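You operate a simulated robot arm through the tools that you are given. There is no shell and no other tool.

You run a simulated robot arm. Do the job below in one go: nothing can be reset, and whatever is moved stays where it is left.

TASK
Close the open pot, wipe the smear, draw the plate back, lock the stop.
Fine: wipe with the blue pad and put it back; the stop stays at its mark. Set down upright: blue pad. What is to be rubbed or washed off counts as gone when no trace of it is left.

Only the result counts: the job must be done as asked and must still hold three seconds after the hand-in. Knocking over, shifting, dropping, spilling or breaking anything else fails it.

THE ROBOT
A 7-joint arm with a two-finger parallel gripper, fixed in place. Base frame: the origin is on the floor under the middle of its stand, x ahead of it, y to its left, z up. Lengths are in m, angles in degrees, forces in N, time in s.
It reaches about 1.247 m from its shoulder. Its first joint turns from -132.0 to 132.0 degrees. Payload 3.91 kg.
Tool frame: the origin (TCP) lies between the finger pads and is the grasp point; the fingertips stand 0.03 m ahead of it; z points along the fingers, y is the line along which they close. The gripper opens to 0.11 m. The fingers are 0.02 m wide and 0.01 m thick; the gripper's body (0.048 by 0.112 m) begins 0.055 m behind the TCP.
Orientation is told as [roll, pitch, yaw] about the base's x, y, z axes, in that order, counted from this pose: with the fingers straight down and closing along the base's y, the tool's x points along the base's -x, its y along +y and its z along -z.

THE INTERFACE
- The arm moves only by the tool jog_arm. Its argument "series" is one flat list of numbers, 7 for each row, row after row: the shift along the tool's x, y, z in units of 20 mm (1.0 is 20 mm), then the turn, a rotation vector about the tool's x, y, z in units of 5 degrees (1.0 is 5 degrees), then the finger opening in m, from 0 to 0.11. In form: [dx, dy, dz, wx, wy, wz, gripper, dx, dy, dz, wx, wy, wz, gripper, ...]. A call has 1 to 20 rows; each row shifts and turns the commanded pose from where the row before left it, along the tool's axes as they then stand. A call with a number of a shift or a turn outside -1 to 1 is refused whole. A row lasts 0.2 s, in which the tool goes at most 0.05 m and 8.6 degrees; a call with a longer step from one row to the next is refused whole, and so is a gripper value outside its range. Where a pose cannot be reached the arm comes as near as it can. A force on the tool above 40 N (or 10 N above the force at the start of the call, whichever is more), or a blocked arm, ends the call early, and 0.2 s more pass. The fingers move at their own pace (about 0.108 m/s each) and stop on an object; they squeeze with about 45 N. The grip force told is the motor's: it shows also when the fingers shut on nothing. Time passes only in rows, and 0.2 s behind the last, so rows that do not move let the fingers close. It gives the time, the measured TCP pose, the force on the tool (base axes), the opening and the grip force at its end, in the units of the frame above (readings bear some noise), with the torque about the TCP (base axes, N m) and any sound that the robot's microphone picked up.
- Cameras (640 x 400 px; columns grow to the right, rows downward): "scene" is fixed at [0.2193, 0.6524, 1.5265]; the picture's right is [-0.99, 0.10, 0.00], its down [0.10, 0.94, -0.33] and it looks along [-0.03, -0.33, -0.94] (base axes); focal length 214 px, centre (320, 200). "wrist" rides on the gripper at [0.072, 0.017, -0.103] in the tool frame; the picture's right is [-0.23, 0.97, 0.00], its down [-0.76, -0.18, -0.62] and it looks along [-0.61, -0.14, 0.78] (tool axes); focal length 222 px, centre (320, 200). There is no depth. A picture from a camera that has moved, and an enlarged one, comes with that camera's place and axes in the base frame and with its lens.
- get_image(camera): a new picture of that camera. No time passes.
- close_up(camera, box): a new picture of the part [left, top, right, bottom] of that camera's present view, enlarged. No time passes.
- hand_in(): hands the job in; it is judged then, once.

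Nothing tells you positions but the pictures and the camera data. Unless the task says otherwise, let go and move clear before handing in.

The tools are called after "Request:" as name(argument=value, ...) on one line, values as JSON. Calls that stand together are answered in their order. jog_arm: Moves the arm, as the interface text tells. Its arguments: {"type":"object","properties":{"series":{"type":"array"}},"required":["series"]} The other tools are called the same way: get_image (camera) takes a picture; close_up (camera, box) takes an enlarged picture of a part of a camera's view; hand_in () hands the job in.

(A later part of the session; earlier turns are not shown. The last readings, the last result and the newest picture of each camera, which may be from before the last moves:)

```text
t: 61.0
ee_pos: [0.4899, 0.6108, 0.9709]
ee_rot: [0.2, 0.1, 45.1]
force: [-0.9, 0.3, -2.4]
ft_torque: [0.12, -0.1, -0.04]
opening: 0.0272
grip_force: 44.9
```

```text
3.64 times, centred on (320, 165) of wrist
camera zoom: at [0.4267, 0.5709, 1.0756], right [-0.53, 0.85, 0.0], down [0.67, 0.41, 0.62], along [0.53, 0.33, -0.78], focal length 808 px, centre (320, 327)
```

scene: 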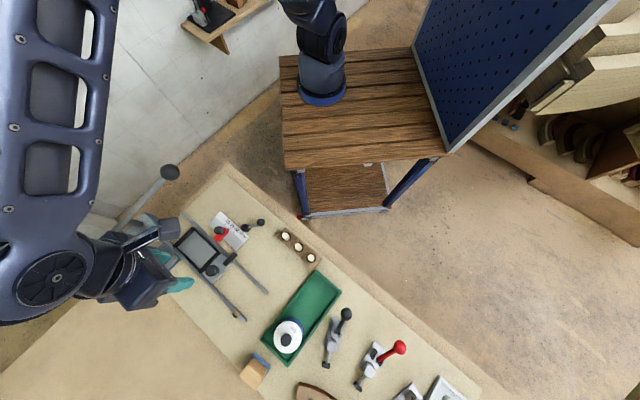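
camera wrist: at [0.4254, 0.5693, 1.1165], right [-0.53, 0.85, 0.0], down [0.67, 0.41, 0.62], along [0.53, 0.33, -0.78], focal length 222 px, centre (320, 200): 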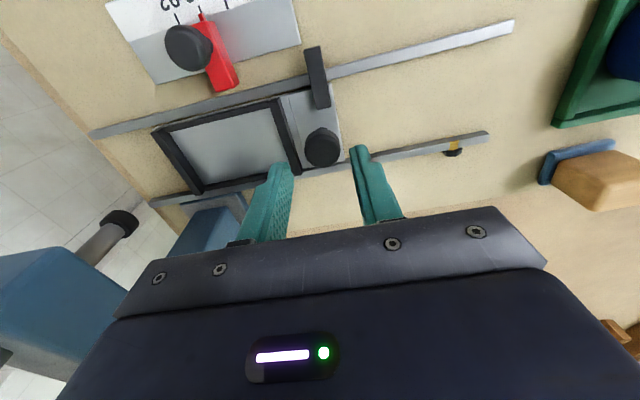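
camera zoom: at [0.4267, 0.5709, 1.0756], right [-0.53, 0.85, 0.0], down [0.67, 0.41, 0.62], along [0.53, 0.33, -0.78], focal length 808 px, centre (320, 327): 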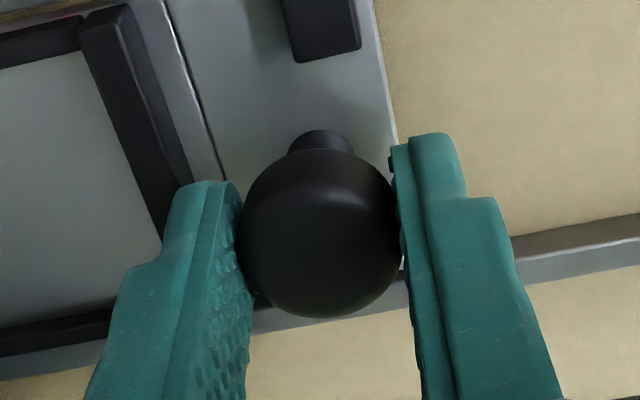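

The knob is gripped. I'll pull the plate back along the rails (+e1) in 10 mm steps and watch the force.

Request:
jog_arm(series=[0, 0.3, 0, 0, 0, 0, 0.015, 0, 0.5, 0, 0, 0, 0, 0.015, 0, 0.5, 0, 0, 0, 0, 0.015, 0, 0.5, 0, 0, 0, 0, 0.015, 0, 0, 0, 0, 0, 0, 0.015])

Request:
get_image(camera="wrist")

Request:
get_image(camera="scene")

```text
t: 62.2
ee_pos: [0.4662, 0.6375, 0.9718]
ee_rot: [0.2, 0.1, 45.0]
force: [0.2, -0.4, -1.3]
ft_torque: [-0.17, 0.21, -0.06]
opening: 0.0275
grip_force: 44.8
```

```text
taken
camera wrist: at [0.4005, 0.5971, 1.0755], right [-0.53, 0.85, 0.0], down [0.67, 0.41, 0.62], along [0.53, 0.33, -0.78], focal length 222 px, centre (320, 200)
```

wrist: 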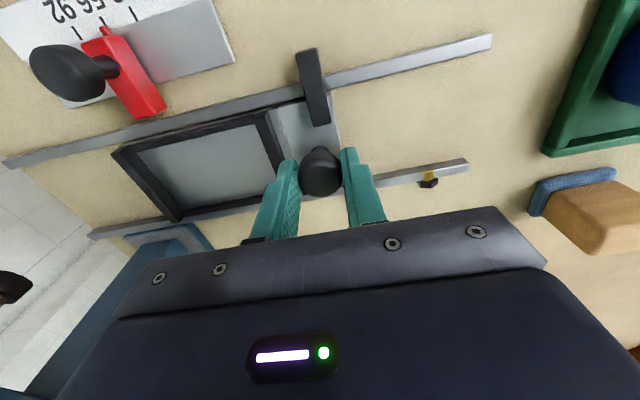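

```text
taken
```

scene: 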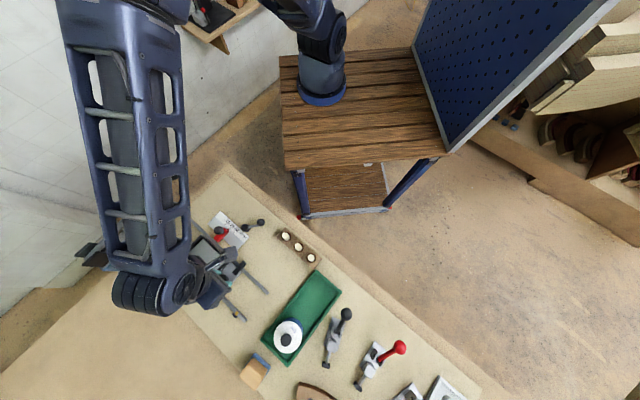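

The plate slides freely, with about 62 mm left between its front edge and the bolt mark. I'll keep pulling slowly.

Request:
jog_arm(series=[0, 0.4, 0, 0, 0, 0, 0.015, 0, 0.4, 0, 0, 0, 0, 0.015, 0, 0.4, 0, 0, 0, 0, 0.015, 0, 0.4, 0, 0, 0, 0, 0.015, 0, 0.4, 0, 0, 0, 0, 0.015, 0, 0.4, 0, 0, 0, 0, 0.015, 0, 0, 0, 0, 0, 0, 0.015])

Request:
get_image(camera="wrist")

Request:
close_up(camera="wrist", box=[280, 80, 440, 200])

```text
t: 63.8
ee_pos: [0.4296, 0.6704, 0.9713]
ee_rot: [0.1, 0.1, 45.2]
force: [-15.2, -13.4, 13.3]
ft_torque: [-0.44, 0.52, 0.14]
opening: 0.0275
grip_force: 45.1
```

```text
taken
camera wrist: at [0.367, 0.6307, 1.0756], right [-0.53, 0.85, 0.0], down [0.67, 0.41, 0.62], along [0.53, 0.33, -0.78], focal length 222 px, centre (320, 200)
```

wrist: 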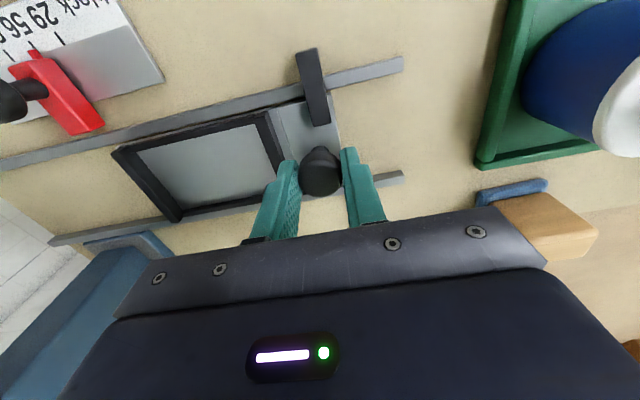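

```text
3.33 times, centred on (360, 140) of wrist
camera zoom: at [0.367, 0.6307, 1.0756], right [-0.53, 0.85, 0.0], down [0.67, 0.41, 0.62], along [0.53, 0.33, -0.78], focal length 740 px, centre (187, 400)
```

zoom: 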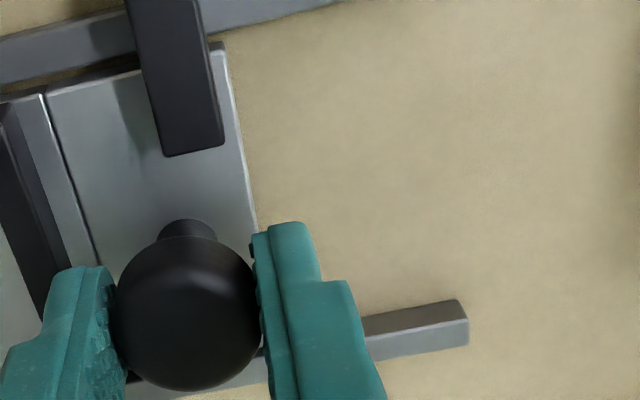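

The plate followed to e1≈0.170, but there is a 20 N side load because my pull isn't perfectly parallel to the rails. I'll relieve it sideways and re-read the force.

Request:
jog_arm(series=[0.06, 0, -0.03, 0, 0, 0, 0.015, 0, 0, 0, 0, 0, 0, 0.015])

```text
t: 64.4
ee_pos: [0.4325, 0.6692, 0.9721]
ee_rot: [0.2, -0.1, 45.2]
force: [1.7, 0.4, -0.4]
ft_torque: [0.52, -0.46, -0.02]
opening: 0.0274
grip_force: 44.7
```

The side load is gone. I'll continue pulling in 4 mm steps with a small angular correction until the plate meets its end.

Request:
jog_arm(series=[0.005, 0.2, 0, 0, 0, 0, 0.015, 0.005, 0.2, 0, 0, 0, 0, 0.015, 0.005, 0.2, 0, 0, 0, 0, 0.015, 0, 0, 0, 0, 0, 0, 0.015])

Request:
close_up(camera="wrist", box=[280, 80, 440, 200])

```text
t: 65.4
ee_pos: [0.4234, 0.6763, 0.9721]
ee_rot: [0.1, 0.2, 45.1]
force: [15.5, 13.6, -10.9]
ft_torque: [0.73, -0.79, 0.03]
opening: 0.028
grip_force: 44.9
```

```text
3.33 times, centred on (360, 140) of wrist
camera zoom: at [0.3591, 0.6386, 1.0755], right [-0.53, 0.85, 0.0], down [0.67, 0.41, 0.62], along [0.53, 0.33, -0.78], focal length 740 px, centre (187, 400)
```

zoom: 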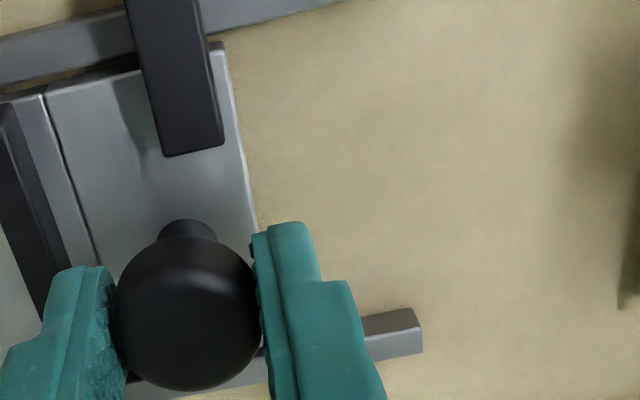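

Now the load is on the other side, so I over-corrected. I'll shift back 0.8 mm and continue straight.

Request:
jog_arm(series=[-0.035, 0, 0.02, 0, 0, 0, 0.015, 0, 0, 0, 0, 0, 0, 0.015])

```text
t: 66.0
ee_pos: [0.4227, 0.6778, 0.972]
ee_rot: [0.1, 0.2, 45.1]
force: [16.2, 14.2, -9.2]
ft_torque: [0.47, -0.52, 0.0]
opening: 0.0274
grip_force: 44.9
```

Request:
jog_arm(series=[-0.04, 0, 0, 0, 0, 0, 0.015, 0, 0, 0, 0, 0, 0, 0.015])

Request:
get_image(camera="wrist")

Request:
get_image(camera="scene")

```text
t: 66.6
ee_pos: [0.4223, 0.6791, 0.971]
ee_rot: [0.1, 0.3, 45.1]
force: [4.7, 4.7, -11.0]
ft_torque: [0.08, -0.12, 0.05]
opening: 0.0275
grip_force: 44.7
```

```text
taken
camera wrist: at [0.3586, 0.6395, 1.0757], right [-0.53, 0.85, 0.0], down [0.67, 0.42, 0.62], along [0.53, 0.33, -0.79], focal length 222 px, centre (320, 200)
```

wrist: 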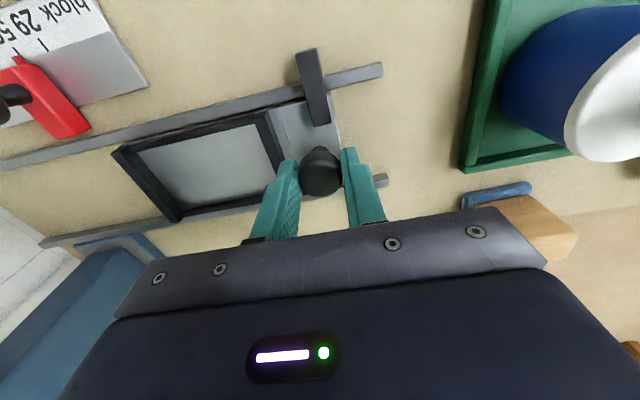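

```text
taken
```

scene: 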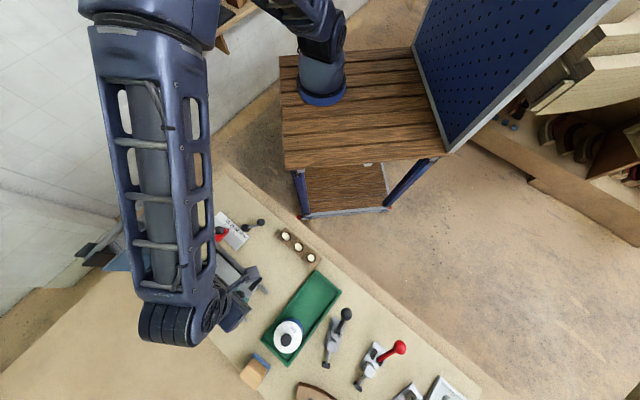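

The load is now small. The plate's front edge is close to the gold mark, so I'll pull a little further to see whether there's a hard end stop.

Request:
jog_arm(series=[0, 0.2, 0, 0, 0, 0, 0.015, 0, 0.2, 0, 0, 0, 0, 0.015, 0, 0, 0, 0, 0, 0, 0.015])

Request:
get_image(camera="wrist")

```text
t: 67.4
ee_pos: [0.4154, 0.6854, 0.9719]
ee_rot: [0.2, 0.1, 45.2]
force: [-2.3, -3.1, -7.9]
ft_torque: [-0.58, 0.6, -0.08]
opening: 0.0276
grip_force: 44.6
```

```text
taken
camera wrist: at [0.3523, 0.6455, 1.0757], right [-0.53, 0.85, 0.0], down [0.67, 0.42, 0.62], along [0.53, 0.33, -0.78], focal length 222 px, centre (320, 200)
```

wrist: 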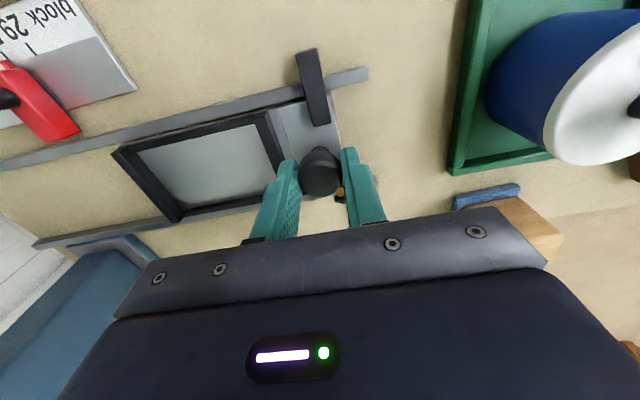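

No stop yet: the plate's edge passes the bolt without resistance. I'll keep drawing it back gently until it stops.

Request:
jog_arm(series=[0, 0.2, 0, 0, 0, 0, 0.015, 0, 0.2, 0, 0, 0, 0, 0.015, 0, 0, 0, 0, 0, 0, 0.015])

Request:
get_image(camera="wrist")

Request:
close_up(camera="wrist", box=[260, 120, 380, 220])

```text
t: 68.2
ee_pos: [0.4092, 0.6916, 0.9716]
ee_rot: [0.1, 0.2, 45.1]
force: [-9.1, -7.1, -17.0]
ft_torque: [-0.07, 0.1, 0.07]
opening: 0.0274
grip_force: 44.9
```

```text
taken
camera wrist: at [0.3468, 0.651, 1.0757], right [-0.53, 0.85, 0.0], down [0.67, 0.42, 0.62], along [0.53, 0.33, -0.78], focal length 222 px, centre (320, 200)
```

wrist: 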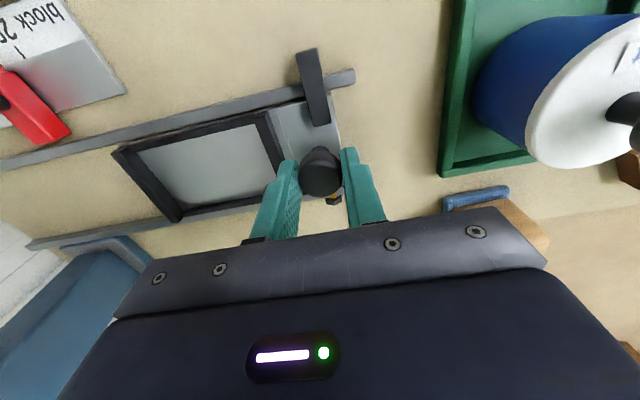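

```text
4.00 times, centred on (320, 170) of wrist
camera zoom: at [0.3468, 0.651, 1.0757], right [-0.53, 0.85, 0.0], down [0.67, 0.42, 0.62], along [0.53, 0.33, -0.78], focal length 888 px, centre (320, 320)
```

zoom: 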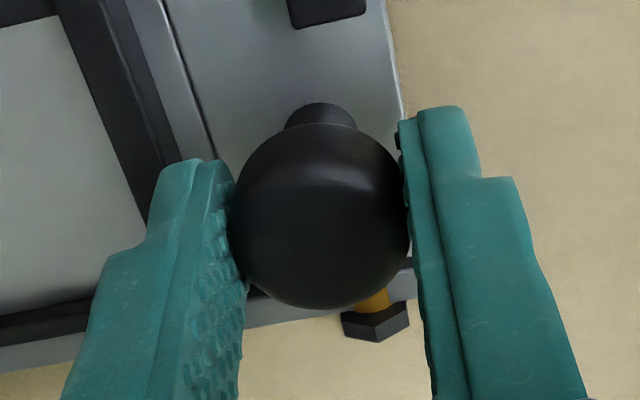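

The knob is now level with the bolt (e1≈0.200), with a vertical pull building up. I'll relax vertically and continue a few millimetres to find the end of travel.

Request:
jog_arm(series=[0, 0, 0.04, 0, 0, 0, 0.015, 0, 0.15, 0, 0, 0, 0, 0.015, 0, 0.15, 0, 0, 0, 0, 0.015, 0, 0, 0, 0, 0, 0, 0.015])

Request:
close_up(camera="wrist", box=[240, 40, 400, 220])

```text
t: 69.2
ee_pos: [0.4062, 0.6938, 0.9709]
ee_rot: [0.1, 0.1, 45.1]
force: [-12.1, -11.7, -11.8]
ft_torque: [0.0, 0.01, 0.08]
opening: 0.0275
grip_force: 45.3
```

```text
2.22 times, centred on (320, 130) of wrist
camera zoom: at [0.3424, 0.6554, 1.0757], right [-0.53, 0.85, 0.0], down [0.67, 0.41, 0.62], along [0.53, 0.33, -0.78], focal length 494 px, centre (320, 356)
```

zoom: 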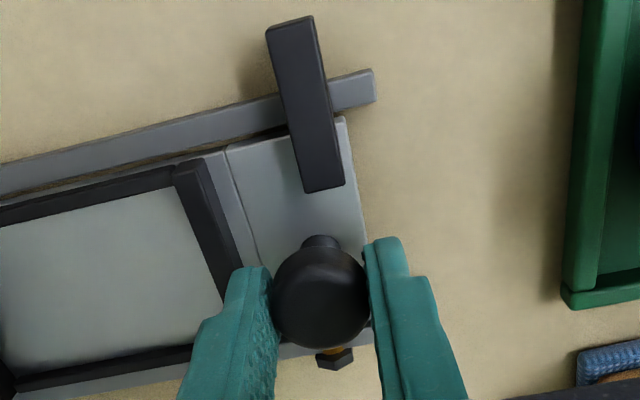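

Request:
jog_arm(series=[0.04, 0, 0.02, 0, 0, 0, 0.015, 0, 0.15, 0, 0, 0, 0, 0.015, 0, 0.15, 0, 0, 0, 0, 0.015, 0, 0.15, 0, 0, 0, 0, 0.015, 0, 0, 0, 0, 0, 0, 0.015])

Request:
close_up(camera="wrist", box=[240, 40, 400, 220])

```text
t: 70.4
ee_pos: [0.4005, 0.7008, 0.9718]
ee_rot: [0.2, 0.0, 45.1]
force: [1.8, -2.0, 11.6]
ft_torque: [0.05, -0.24, -0.04]
opening: 0.0276
grip_force: 45.0
```

```text
2.22 times, centred on (320, 130) of wrist
camera zoom: at [0.3367, 0.6607, 1.0755], right [-0.53, 0.85, 0.0], down [0.66, 0.41, 0.62], along [0.53, 0.33, -0.78], focal length 494 px, centre (320, 356)
```

zoom: 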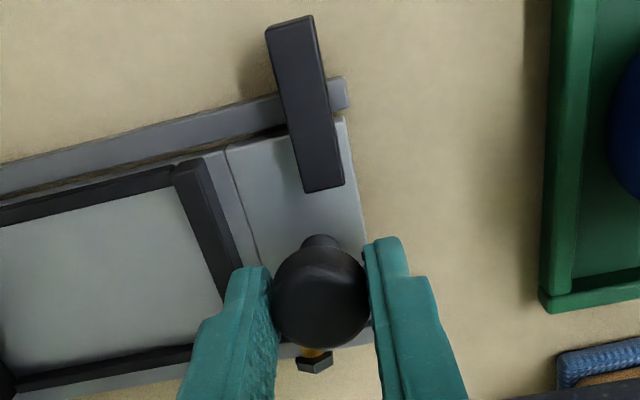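

Still no end stop at e1≈0.212. I'll continue in small steps.

Request:
jog_arm(series=[0, 0.15, -0.02, 0, 0, 0, 0.015, 0, 0.15, 0, 0, 0, 0, 0.015, 0, 0.15, 0, 0, 0, 0, 0.015, 0, 0, 0, 0, 0, 0, 0.015])

Request:
close_up(camera="wrist", box=[240, 40, 400, 220])

```text
t: 71.0
ee_pos: [0.4006, 0.6996, 0.9711]
ee_rot: [-0.2, 0.2, 45.0]
force: [-0.1, -12.5, 8.6]
ft_torque: [-0.3, 0.19, 0.1]
opening: 0.0274
grip_force: 44.9
stopped in row 2: the force on the tool passed its limit at 44 N (the readings are from after the stop); the commanded pose is now the measured one
```

```text
2.22 times, centred on (320, 130) of wrist
camera zoom: at [0.3362, 0.6616, 1.0754], right [-0.53, 0.85, 0.0], down [0.66, 0.41, 0.62], along [0.53, 0.33, -0.78], focal length 494 px, centre (320, 356)
```

zoom: 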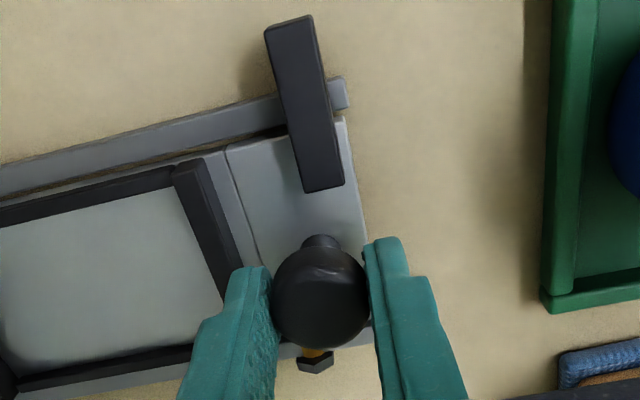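

A hard stop was reached at e1≈0.212: the force limit tripped, so the plate is fully back. I'll release the knob, rise and check.

Request:
jog_arm(series=[0, 0, 0, 0, 0, 0, 0.045, 0, 0, 0, 0, 0, 0, 0.045, 0, 0, -0.5, 0, 0, 0, 0.045, 0, 0, -1, 0, 0, 0, 0.045, 0, 0, -1, 0, 0, 0, 0.045, 0, 0, -1, 0, 0, 0, 0.045, 0, 0, -1, 0, 0, 0, 0.045, 0, 0, -1, 0, 0, 0, 0.045])

Request:
get_image(camera="wrist")

Request:
get_image(camera="scene")

```text
t: 72.8
ee_pos: [0.4011, 0.7013, 1.0831]
ee_rot: [-0.2, 0.0, 44.9]
force: [0.3, 0.5, -0.2]
ft_torque: [-0.05, 0.0, -0.04]
opening: 0.045
grip_force: 0.1
```

```text
taken
camera wrist: at [0.3373, 0.6623, 1.187], right [-0.53, 0.85, 0.0], down [0.66, 0.41, 0.62], along [0.53, 0.33, -0.78], focal length 222 px, centre (320, 200)
```

wrist: 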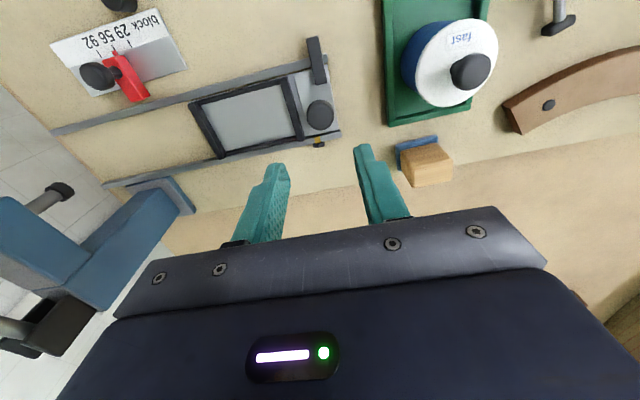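

```text
taken
```

scene: 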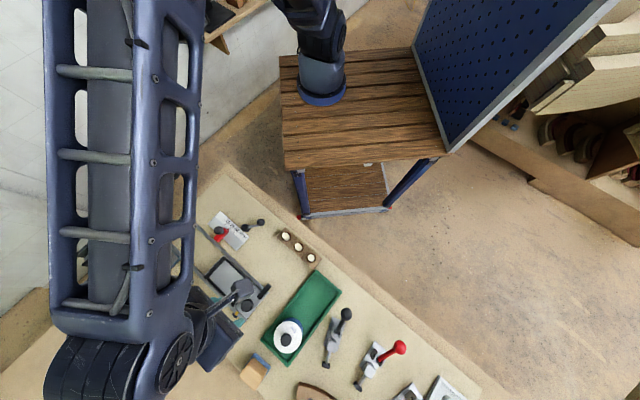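

The plate is drawn fully back, flush with the rail ends. Now the stop: I'll zoom in to confirm it is still at 56 and study the lever.

Request:
close_up(camera="wrist", box=[40, 0, 200, 110])

Request:
close_up(camera="scene", box=[205, 205, 275, 250])

```text
3.64 times, centred on (120, 55) of wrist
camera zoom: at [0.3373, 0.6623, 1.187], right [-0.53, 0.85, 0.0], down [0.66, 0.41, 0.62], along [0.53, 0.33, -0.78], focal length 808 px, centre (1047, 727)
```

zoom: 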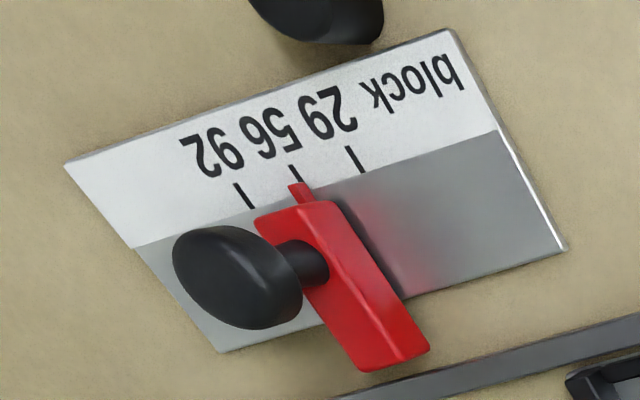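

```text
8.89 times, centred on (240, 228) of scene
camera zoom: at [0.2193, 0.6524, 1.5265], right [-0.99, 0.1, 0.0], down [0.1, 0.94, -0.33], along [-0.03, -0.33, -0.94], focal length 1906 px, centre (1031, -44)
```

zoom: 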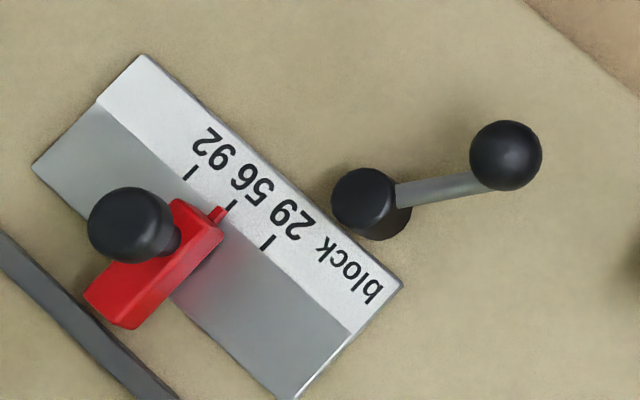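

The stop is still exactly at 56. I'll rotate the tool to yaw 0, so the fingers flank the lever's rod, and move above the lever ball near base (0.362, 0.509).

Request:
jog_arm(series=[0, 0, 0, 0, 0, 1, 0.07, 0, 0, 0, 0, 0, 1, 0.07, 0, 0, 0, 0, 0, 1, 0.07, 0, 0, 0, 0, 0, 1, 0.07, 0, 0, 0, 0, 0, 1, 0.07, 0, 0, 0, 0, 0, 1, 0.07, 0, 0, 0, 0, 0, 1, 0.07, 0, 0, 0, 0, 0, 1, 0.07, 0, 0, 0, 0, 0, 1, 0.07, 0.19, -0.96, 0, 0, 0, 0, 0.07, 0.19, -0.96, 0, 0, 0, 0, 0.07, 0.19, -0.96, 0, 0, 0, 0, 0.07, 0.19, -0.96, 0, 0, 0, 0, 0.07, 0.19, -0.96, 0, 0, 0, 0, 0.07, 0.19, -0.96, 0, 0, 0, 0, 0.07, 0.19, -0.96, 0, 0, 0, 0, 0.07, 0.19, -0.96, 0, 0, 0, 0, 0.07, 0.19, -0.96, 0, 0, 0, 0, 0.07, 0.19, -0.96, 0, 0, 0, 0, 0.07])

Request:
get_image(camera="wrist")

Request:
get_image(camera="scene")

```text
t: 76.8
ee_pos: [0.3625, 0.5091, 1.0813]
ee_rot: [-0.2, -0.2, -0.2]
force: [0.2, 0.3, 0.6]
ft_torque: [-0.02, 0.05, 0.0]
opening: 0.0699
grip_force: 0.1
```

```text
taken
camera wrist: at [0.2891, 0.5264, 1.1856], right [0.23, 0.97, 0.0], down [0.76, -0.18, 0.62], along [0.61, -0.15, -0.78], focal length 222 px, centre (320, 200)
```

wrist: 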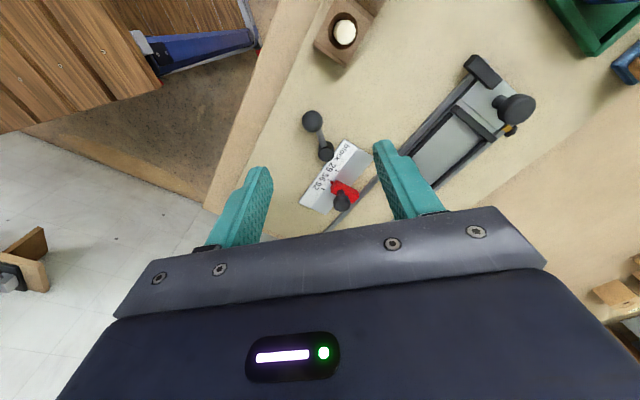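

```text
taken
```

scene: 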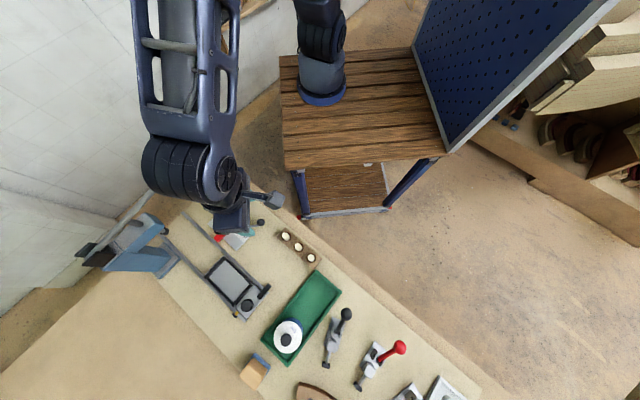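

Request:
close_up(camera="wrist", box=[280, 90, 380, 220])

Request:
close_up(camera="wrist", box=[295, 100, 345, 170])

```text
3.08 times, centred on (330, 155) of wrist
camera zoom: at [0.2891, 0.5264, 1.1856], right [0.23, 0.97, 0.0], down [0.76, -0.18, 0.62], along [0.61, -0.15, -0.78], focal length 684 px, centre (289, 338)
```

zoom: 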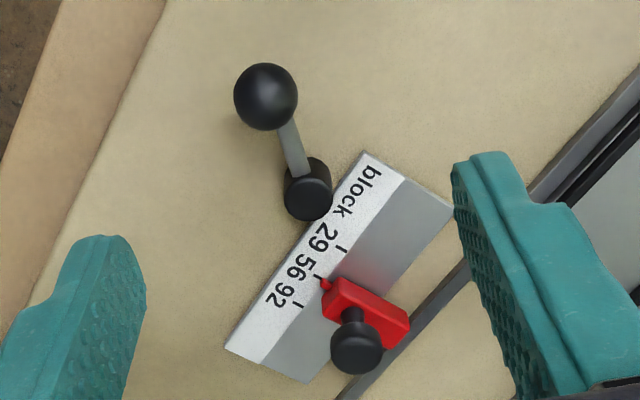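

```text
5.71 times, centred on (320, 135) of wrist
camera zoom: at [0.2891, 0.5264, 1.1856], right [0.23, 0.97, 0.0], down [0.76, -0.18, 0.62], along [0.61, -0.15, -0.78], focal length 1269 px, centre (320, 571)
```

zoom: 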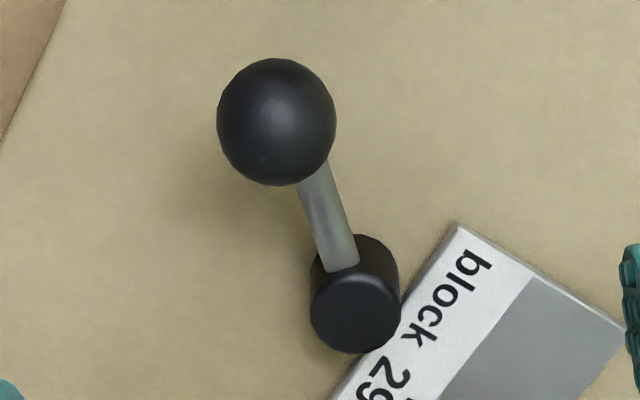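

The ball is 20 mm across, near (0.361, 0.502), and the hub is near (0.411, 0.505), so the crank radius is about 50 mm and the rod points toward −x. I'll centre over the ball and descend partway to verify.

Request:
jog_arm(series=[0.08, -0.37, 0, 0, 0, 0, 0.05, 0, 0, 0.9, 0, 0, 0, 0.05, 0, 0, 0.9, 0, 0, 0, 0.05, 0, 0, 0.9, 0, 0, 0, 0.05, 0, 0, 0.8, 0, 0, 0, 0.05, 0, 0, 0, 0, 0, 0, 0.05])

Request:
get_image(camera="wrist")

Request:
close_up(camera="wrist", box=[260, 110, 380, 220])

```text
t: 78.2
ee_pos: [0.3621, 0.5017, 1.0103]
ee_rot: [-0.2, -0.1, -0.1]
force: [-0.3, 0.0, 0.0]
ft_torque: [0.0, 0.03, 0.0]
opening: 0.0501
grip_force: 0.1
```

```text
taken
camera wrist: at [0.2882, 0.5196, 1.115], right [0.23, 0.97, 0.0], down [0.76, -0.18, 0.62], along [0.61, -0.15, -0.78], focal length 222 px, centre (320, 200)
```

wrist: 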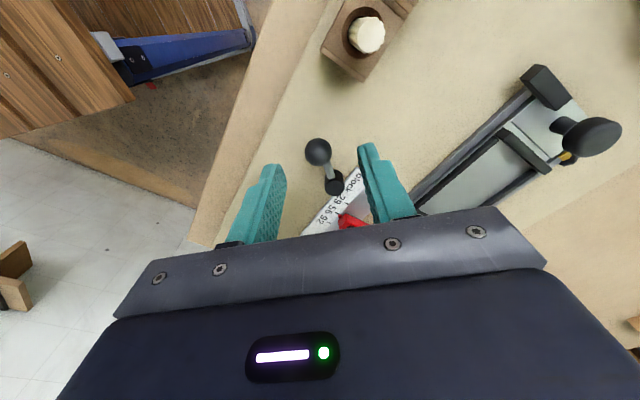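

```text
3.64 times, centred on (320, 165) of wrist
camera zoom: at [0.2882, 0.5196, 1.115], right [0.23, 0.97, 0.0], down [0.76, -0.18, 0.62], along [0.61, -0.15, -0.78], focal length 808 px, centre (320, 327)
```

zoom: 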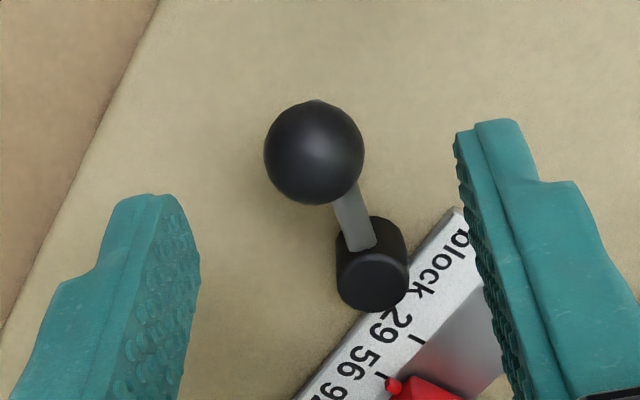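

Triangulating the ball gives (0.364, 0.500, 0.957). I'll descend so the fingers straddle it and close.

Request:
jog_arm(series=[-0.08, -0.06, 0.6, 0, 0, 0, 0.045, 0, 0, 0.6, 0, 0, 0, 0.045, 0, 0, 0.6, 0, 0, 0, 0.045, 0, 0, 0.6, 0, 0, 0, 0.045, 0, 0, 0, 0, 0, 0, 0.045])

Request:
close_up(camera="wrist", box=[260, 110, 380, 230])

```text
t: 79.4
ee_pos: [0.3626, 0.5022, 0.9632]
ee_rot: [-0.3, -0.1, -0.1]
force: [-0.8, 0.7, 0.2]
ft_torque: [-0.01, 0.0, 0.0]
opening: 0.045
grip_force: 0.0
```

```text
3.33 times, centred on (320, 170) of wrist
camera zoom: at [0.2888, 0.5193, 1.067], right [0.23, 0.97, 0.0], down [0.76, -0.18, 0.62], along [0.61, -0.15, -0.78], focal length 740 px, centre (320, 300)
```

zoom: 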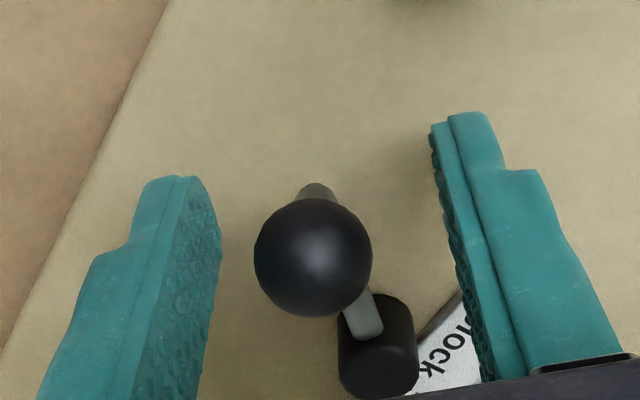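

The ball is centred between the fingers. I'll close on it, then try turning the lever clockwise (tightening) in a small arc about the hub at (0.415, 0.5045) and check the forces.

Request:
jog_arm(series=[0, -0.05, 0, 0, 0, 0, 0.01, 0, 0, 0, 0, 0, 0, 0.01, 0, 0, 0, 0, 0, 0, 0.01])

Request:
close_up(camera="wrist", box=[260, 110, 380, 230])

```text
t: 80.2
ee_pos: [0.3622, 0.5011, 0.9633]
ee_rot: [-0.2, 0.0, -0.1]
force: [-1.3, -11.3, -3.9]
ft_torque: [-0.11, 0.03, -0.16]
opening: 0.0211
grip_force: 44.7
```

```text
3.33 times, centred on (320, 170) of wrist
camera zoom: at [0.2889, 0.5176, 1.067], right [0.23, 0.97, 0.0], down [0.76, -0.18, 0.62], along [0.61, -0.15, -0.78], focal length 740 px, centre (320, 300)
```

zoom: 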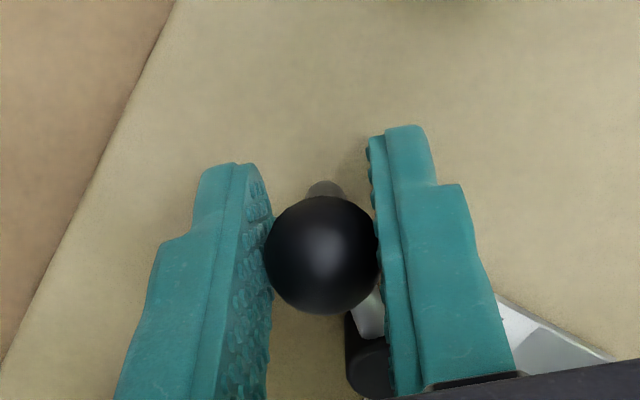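

The ball is gripped. I'll try the first few degrees clockwise.

Request:
jog_arm(series=[0.004, 0.112, 0, 0, 0, 0.5, 0.01, 0.004, 0.112, 0, 0, 0, 0.5, 0.01, 0, 0, 0, 0, 0, 0, 0.01])

```text
t: 80.8
ee_pos: [0.3625, 0.5005, 0.9635]
ee_rot: [-0.5, -0.2, -5.0]
force: [-3.3, -19.9, 16.9]
ft_torque: [-0.32, -0.16, 0.04]
opening: 0.0213
grip_force: 44.4
stopped in row 3: the force on the tool passed its limit at 43 N (the readings are from after the stop); the commanded pose is now the measured one
```

Clockwise is blocked: the lever sits at its limit there. I'll turn it the other way, counter-clockwise, a few degrees to test.

Request:
jog_arm(series=[-0.047, -0.224, 0, 0, 0, -1, 0.01, -0.047, -0.224, 0, 0, 0, -1, 0.01, 0, 0, 0, 0, 0, 0, 0.01])

Request:
close_up(camera="wrist", box=[260, 110, 380, 230])

```text
t: 81.6
ee_pos: [0.3633, 0.4943, 0.9623]
ee_rot: [-0.5, -0.1, 5.2]
force: [-13.5, -1.8, 12.8]
ft_torque: [-0.07, 0.59, -0.01]
opening: 0.0213
grip_force: 44.9
```

```text
3.33 times, centred on (320, 170) of wrist
camera zoom: at [0.2887, 0.505, 1.0669], right [0.14, 0.99, -0.01], down [0.77, -0.1, 0.62], along [0.62, -0.09, -0.78], focal length 740 px, centre (320, 300)
```

zoom: 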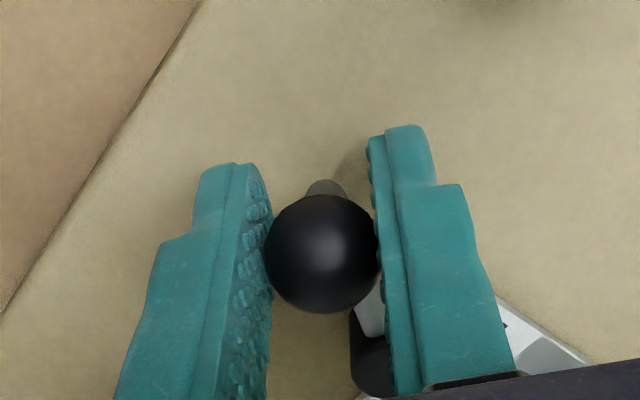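

Counter-clockwise the lever moves freely. I'll continue the arc that way in short batches, adjusting the radius slightly.

Request:
jog_arm(series=[0.025, -0.2, -0.02, 0, 0, -1, 0.01, -0.02, -0.225, 0, 0, 0, -1, 0.01, -0.02, -0.225, 0, 0, 0, -1, 0.01, 0, 0, 0, 0, 0, 0, 0.01])

Request:
close_up(camera="wrist", box=[260, 110, 380, 230])

```text
t: 82.6
ee_pos: [0.3672, 0.4818, 0.9629]
ee_rot: [-0.5, 0.1, 20.2]
force: [4.4, 1.9, -17.5]
ft_torque: [0.16, -0.45, 0.0]
opening: 0.0211
grip_force: 45.2
```

```text
3.33 times, centred on (320, 170) of wrist
camera zoom: at [0.293, 0.473, 1.067], right [-0.12, 0.99, -0.01], down [0.78, 0.1, 0.62], along [0.62, 0.07, -0.78], focal length 740 px, centre (320, 300)
```

zoom: 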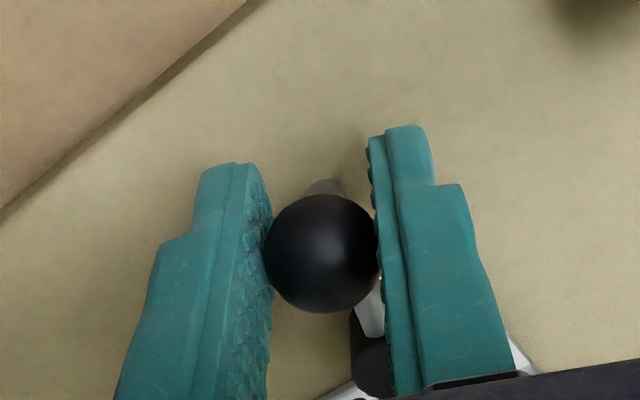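

It's turning smoothly, about 20° so far. I'll continue the arc.

Request:
jog_arm(series=[-0.03, -0.228, 0.012, 0, 0, -1, 0.01, -0.03, -0.228, 0, 0, 0, -1, 0.01, -0.03, -0.228, 0, 0, 0, -1, 0.01, -0.03, -0.228, 0, 0, 0, -1, 0.01, 0, 0, 0, 0, 0, 0, 0.01])

Request:
close_up(camera="wrist", box=[240, 100, 400, 230])

```text
t: 83.8
ee_pos: [0.3779, 0.4672, 0.9632]
ee_rot: [-0.3, 0.2, 40.2]
force: [5.7, 11.3, 0.0]
ft_torque: [0.11, -0.04, 0.23]
opening: 0.0213
grip_force: 44.9
```

```text
3.08 times, centred on (320, 165) of wrist
camera zoom: at [0.3111, 0.4332, 1.0673], right [-0.45, 0.89, -0.01], down [0.7, 0.36, 0.62], along [0.56, 0.28, -0.78], focal length 684 px, centre (320, 308)
```

zoom: 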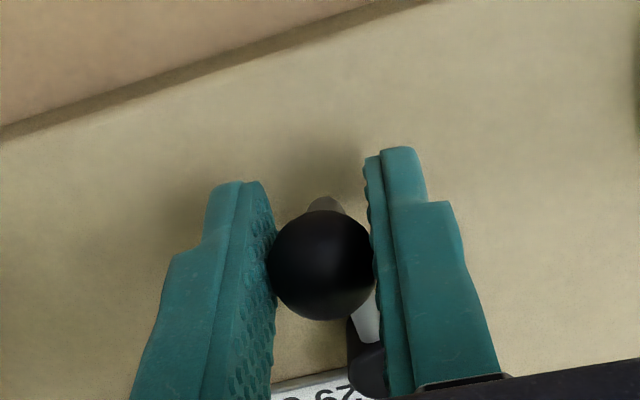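

The lever has turned about 41° with no stop yet. Going further with this grip would bring the hand near the press ball, so I'll release, rise and continue by pushing the ball with closed fingers from the far side.

Request:
jog_arm(series=[0, 0, 0, 0, 0, 0, 0.05, 0, 0, 0, 0, 0, 0, 0.05, 0, 0, -0.6, 0, 0, 0, 0.05, 0, 0, -1, 0, 0, 0, 0.05, 0, 0, -1, 0, 0, 0, 0.05, 0, 0, -1, 0, 0, 0, 0.05, 0, 0, -0.6, 0, 0, 0, 0.05])

Request:
get_image(camera="wrist")

Request:
get_image(camera="scene")

```text
t: 85.4
ee_pos: [0.3755, 0.4668, 1.0478]
ee_rot: [-0.5, 0.2, 40.0]
force: [0.6, -1.0, -0.8]
ft_torque: [0.05, -0.03, 0.01]
opening: 0.0503
grip_force: 0.1
```

```text
taken
camera wrist: at [0.3088, 0.4337, 1.152], right [-0.45, 0.89, -0.01], down [0.7, 0.36, 0.62], along [0.56, 0.28, -0.78], focal length 222 px, centre (320, 200)
```

wrist: 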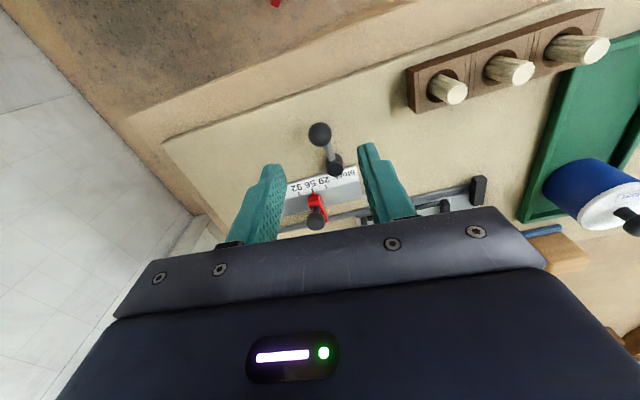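

```text
taken
```

scene: 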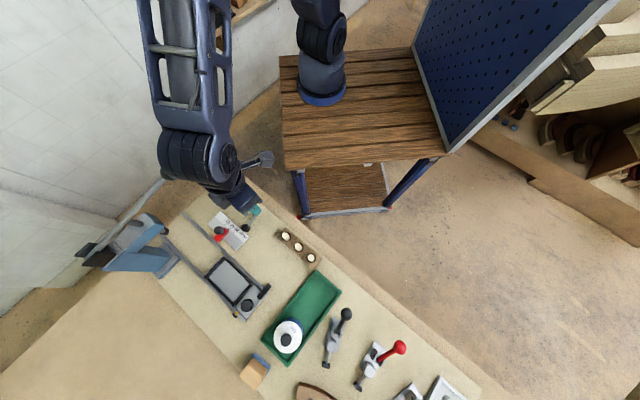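

The lever stays where I left it, with its rod now perpendicular to the ruler. I'll look closely at the lever and the stop.

Request:
close_up(camera="wrist", box=[280, 110, 380, 240])

Request:
close_up(camera="scene", box=[200, 190, 280, 250])

```text
3.08 times, centred on (330, 175) of wrist
camera zoom: at [0.3088, 0.4337, 1.152], right [-0.45, 0.89, -0.01], down [0.7, 0.36, 0.62], along [0.56, 0.28, -0.78], focal length 684 px, centre (289, 277)
```

zoom: 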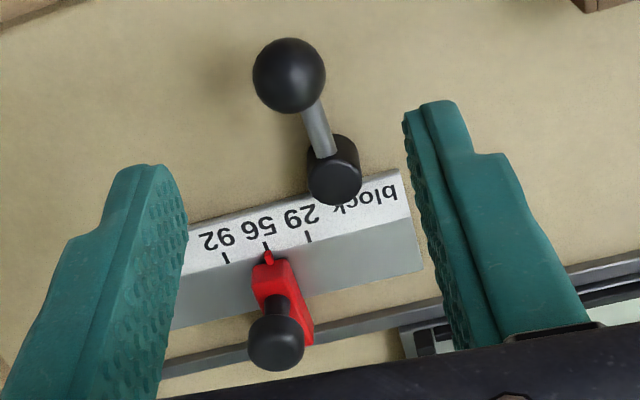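

```text
6.67 times, centred on (240, 220) of scene
camera zoom: at [0.2193, 0.6524, 1.5265], right [-0.99, 0.1, 0.0], down [0.1, 0.94, -0.33], along [-0.03, -0.33, -0.94], focal length 1430 px, centre (853, 67)
```

zoom: 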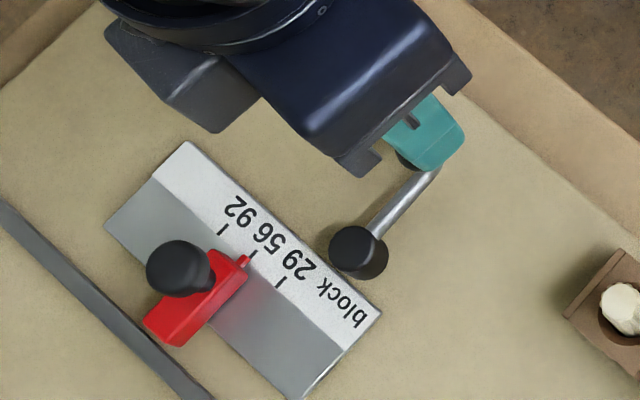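

The rod is now square to the ruler and the stop is still at 56; nothing has clicked yet. I'll close the fingers, turn to yaw −20° behind the ball, and lean the hand away from the press to keep turning the lever by pushing.

Request:
jog_arm(series=[0, 0, -0.3, 0, 0, 1, 0, 0, 0, 0, 0, 0, 1, 0, 0, 0, 0, 0, 0, 1, 0, 0, 0, 0, 0, 0, 1, 0, 0, 0, 0, 0, 0, 1, 0, 0, 0, 0, 0, 0, 1, 0, 0, 0, 0, 0, 0, 1, 0, 0, 0, 0, 0, 0, 1, 0, 0, 0, 0, 0, 0, 1, 0, 0, 0, 0, 0, 0, 1, 0, 0, 0, 0, 0, 0, 1, 0, 0, 0, 0, 0, 0, 1, 0, 0.68, 0.06, 0, 0, 0, 0, 0, 0.68, 0.06, 0, 0, 0, 0, 0, 0, 0, 0, 0, -1, 0, 0, 0, 0, 0, 0, -1, 0, 0, 0, 0, 0, 0, -1, 0, 0])

Request:
get_image(camera="wrist")

Request:
get_image(camera="scene")

```text
t: 89.0
ee_pos: [0.3512, 0.4786, 1.0538]
ee_rot: [-0.4, -15.2, -19.8]
force: [0.2, -0.8, -0.2]
ft_torque: [0.02, 0.0, 0.01]
opening: 0.0
grip_force: 37.5
```

```text
taken
camera wrist: at [0.2667, 0.5273, 1.1342], right [0.54, 0.84, 0.05], down [0.48, -0.36, 0.8], along [0.69, -0.41, -0.59], focal length 222 px, centre (320, 200)
```

wrist: 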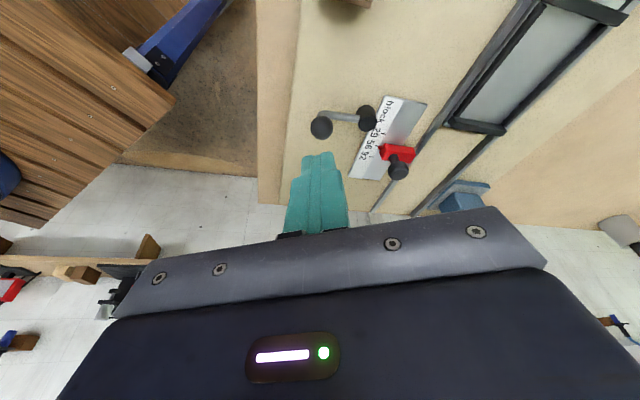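

```text
taken
```

scene: 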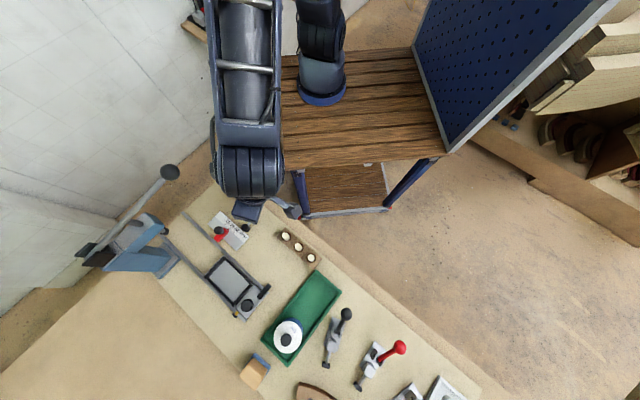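

The fingertips are behind the ball along the push direction. I'll lower vertically to ball height.

Request:
jog_arm(series=[0.259, 0, 0.966, 0, 0, 0, 0, 0.259, 0, 0.966, 0, 0, 0, 0, 0.259, 0, 0.966, 0, 0, 0, 0, 0.259, 0, 0.966, 0, 0, 0, 0, 0.114, 0, 0.425, 0, 0, 0, 0, 0, 0, 0, 0, 0, 0, 0])

Request:
get_image(camera="wrist")

Request:
close_up(camera="wrist", box=[260, 110, 400, 230])

```text
t: 90.4
ee_pos: [0.3535, 0.4765, 0.9628]
ee_rot: [-0.5, -15.3, -19.8]
force: [-0.2, -0.6, 0.2]
ft_torque: [0.02, 0.01, 0.01]
opening: 0.0
grip_force: 38.0
```

```text
taken
camera wrist: at [0.2672, 0.5259, 1.0447], right [0.54, 0.84, 0.05], down [0.48, -0.36, 0.8], along [0.69, -0.41, -0.59], focal length 222 px, centre (320, 200)
```

wrist: 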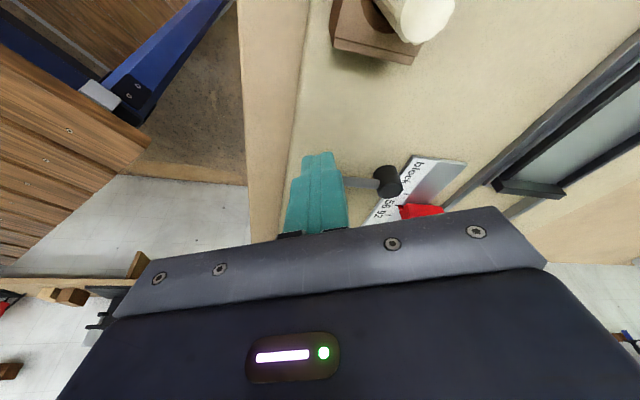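

```text
3.33 times, centred on (330, 170) of wrist
camera zoom: at [0.2672, 0.5259, 1.0447], right [0.54, 0.84, 0.05], down [0.48, -0.36, 0.8], along [0.69, -0.41, -0.59], focal length 740 px, centre (287, 300)
```

zoom: 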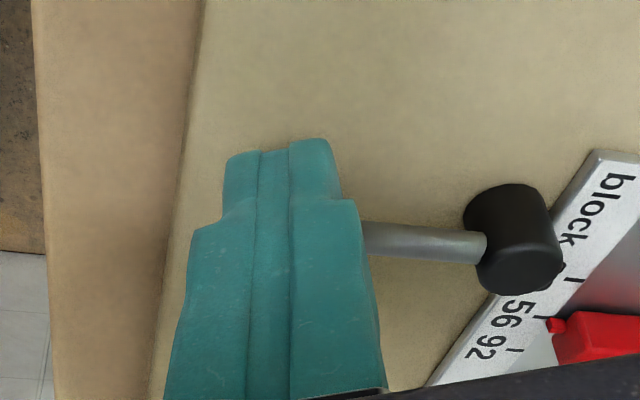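

The fingers are behind the ball with no contact yet. I'll push along the arc in small steps.

Request:
jog_arm(series=[-0.265, -0.073, 0.071, 0, 0, 0, 0, -0.265, -0.073, 0.071, 0, 0, 0, 0, -0.218, -0.04, 0.058, 0, 0, 0, 0, -0.218, -0.04, 0.058, 0, 0, 0, 0, 0, 0, 0, 0, 0, 0, 0])

Request:
close_up(camera="wrist", box=[260, 110, 400, 230])

```text
t: 91.6
ee_pos: [0.371, 0.4661, 0.9654]
ee_rot: [-0.4, -15.2, -19.9]
force: [-0.4, -0.2, -0.1]
ft_torque: [-0.01, -0.04, 0.05]
opening: 0.0
grip_force: 38.0
```

```text
3.33 times, centred on (330, 170) of wrist
camera zoom: at [0.2852, 0.5154, 1.0459], right [0.54, 0.84, 0.05], down [0.48, -0.36, 0.8], along [0.69, -0.41, -0.59], focal length 740 px, centre (287, 300)
```

zoom: 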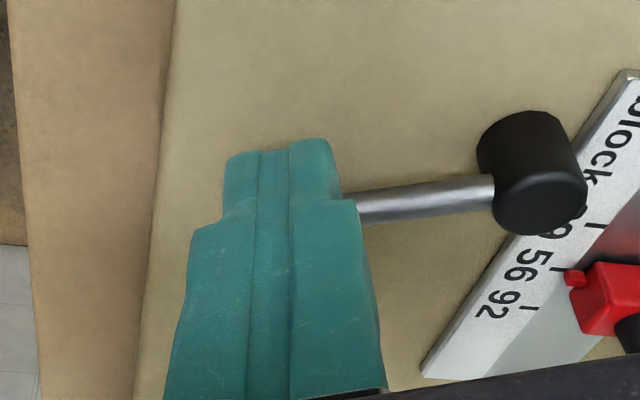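

The lever is turning under the push. I'll continue.

Request:
jog_arm(series=[-0.221, 0, 0.06, 0, 0, 0, 0, -0.221, 0, 0.06, 0, 0, 0, 0, -0.218, 0.04, 0.058, 0, 0, 0, 0, -0.218, 0.04, 0.058, 0, 0, 0, 0, 0, 0, 0, 0, 0, 0, 0])

Request:
close_up(camera="wrist", box=[260, 110, 400, 230])

Request:
get_image(camera="scene")

```text
t: 92.8
ee_pos: [0.3884, 0.4618, 0.9636]
ee_rot: [-0.4, -15.2, -19.7]
force: [-11.5, 0.2, -1.3]
ft_torque: [0.1, 0.12, -0.01]
opening: 0.0002
grip_force: 38.1
```

```text
3.33 times, centred on (330, 170) of wrist
camera zoom: at [0.3023, 0.5115, 1.045], right [0.54, 0.84, 0.05], down [0.48, -0.36, 0.8], along [0.69, -0.41, -0.59], focal length 740 px, centre (287, 300)
```

zoom: 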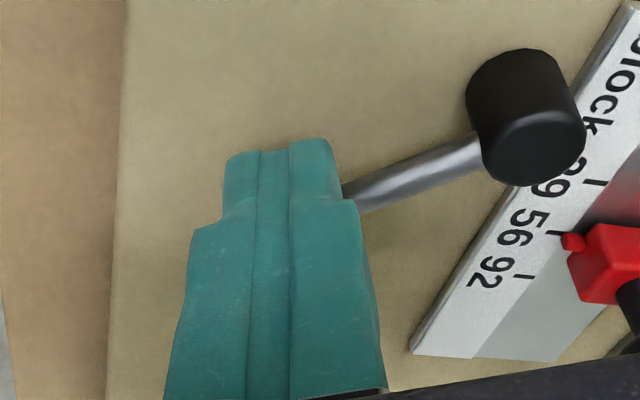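

```text
taken
```

scene: 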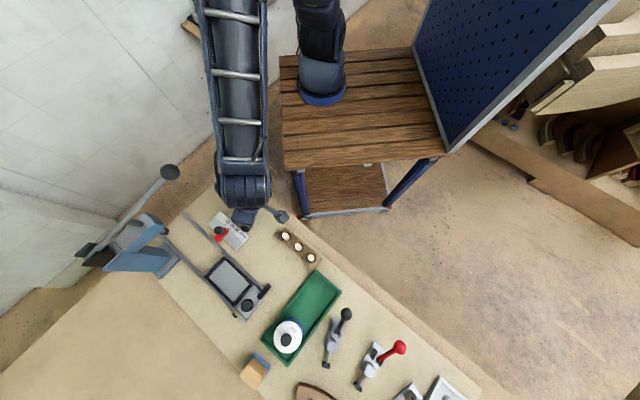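

Resistance of about 11 N has appeared. I'll continue with a small step to see whether this is the end of the lever's travel.

Request:
jog_arm(series=[-0.14, 0.04, 0.037, 0, 0, 0, 0, -0.14, 0.05, 0.037, 0, 0, 0, 0, 0, 0, 0, 0, 0, 0, 0])

Request:
close_up(camera="wrist", box=[260, 110, 400, 230])

```text
t: 93.5
ee_pos: [0.3871, 0.4625, 0.9629]
ee_rot: [-0.5, -14.9, -19.5]
force: [-11.8, 3.9, -1.3]
ft_torque: [0.18, 0.1, 0.0]
opening: 0.0
grip_force: 37.5
stopped in row 3: the force on the tool passed its limit at 43 N (the readings are from after the stop); the commanded pose is now the measured one
```

```text
3.33 times, centred on (330, 170) of wrist
camera zoom: at [0.3026, 0.5115, 1.0449], right [0.53, 0.84, 0.05], down [0.48, -0.35, 0.8], along [0.69, -0.4, -0.6], focal length 740 px, centre (287, 300)
```

zoom: 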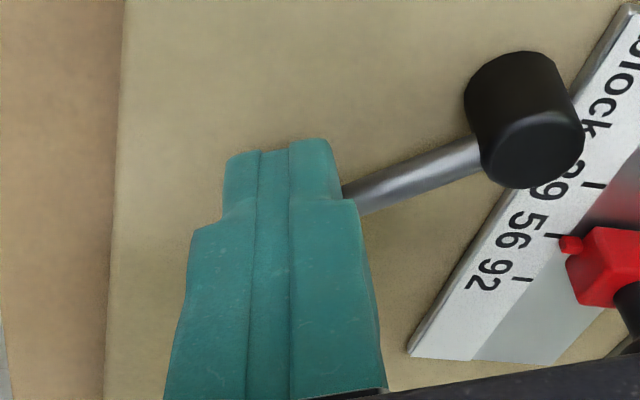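

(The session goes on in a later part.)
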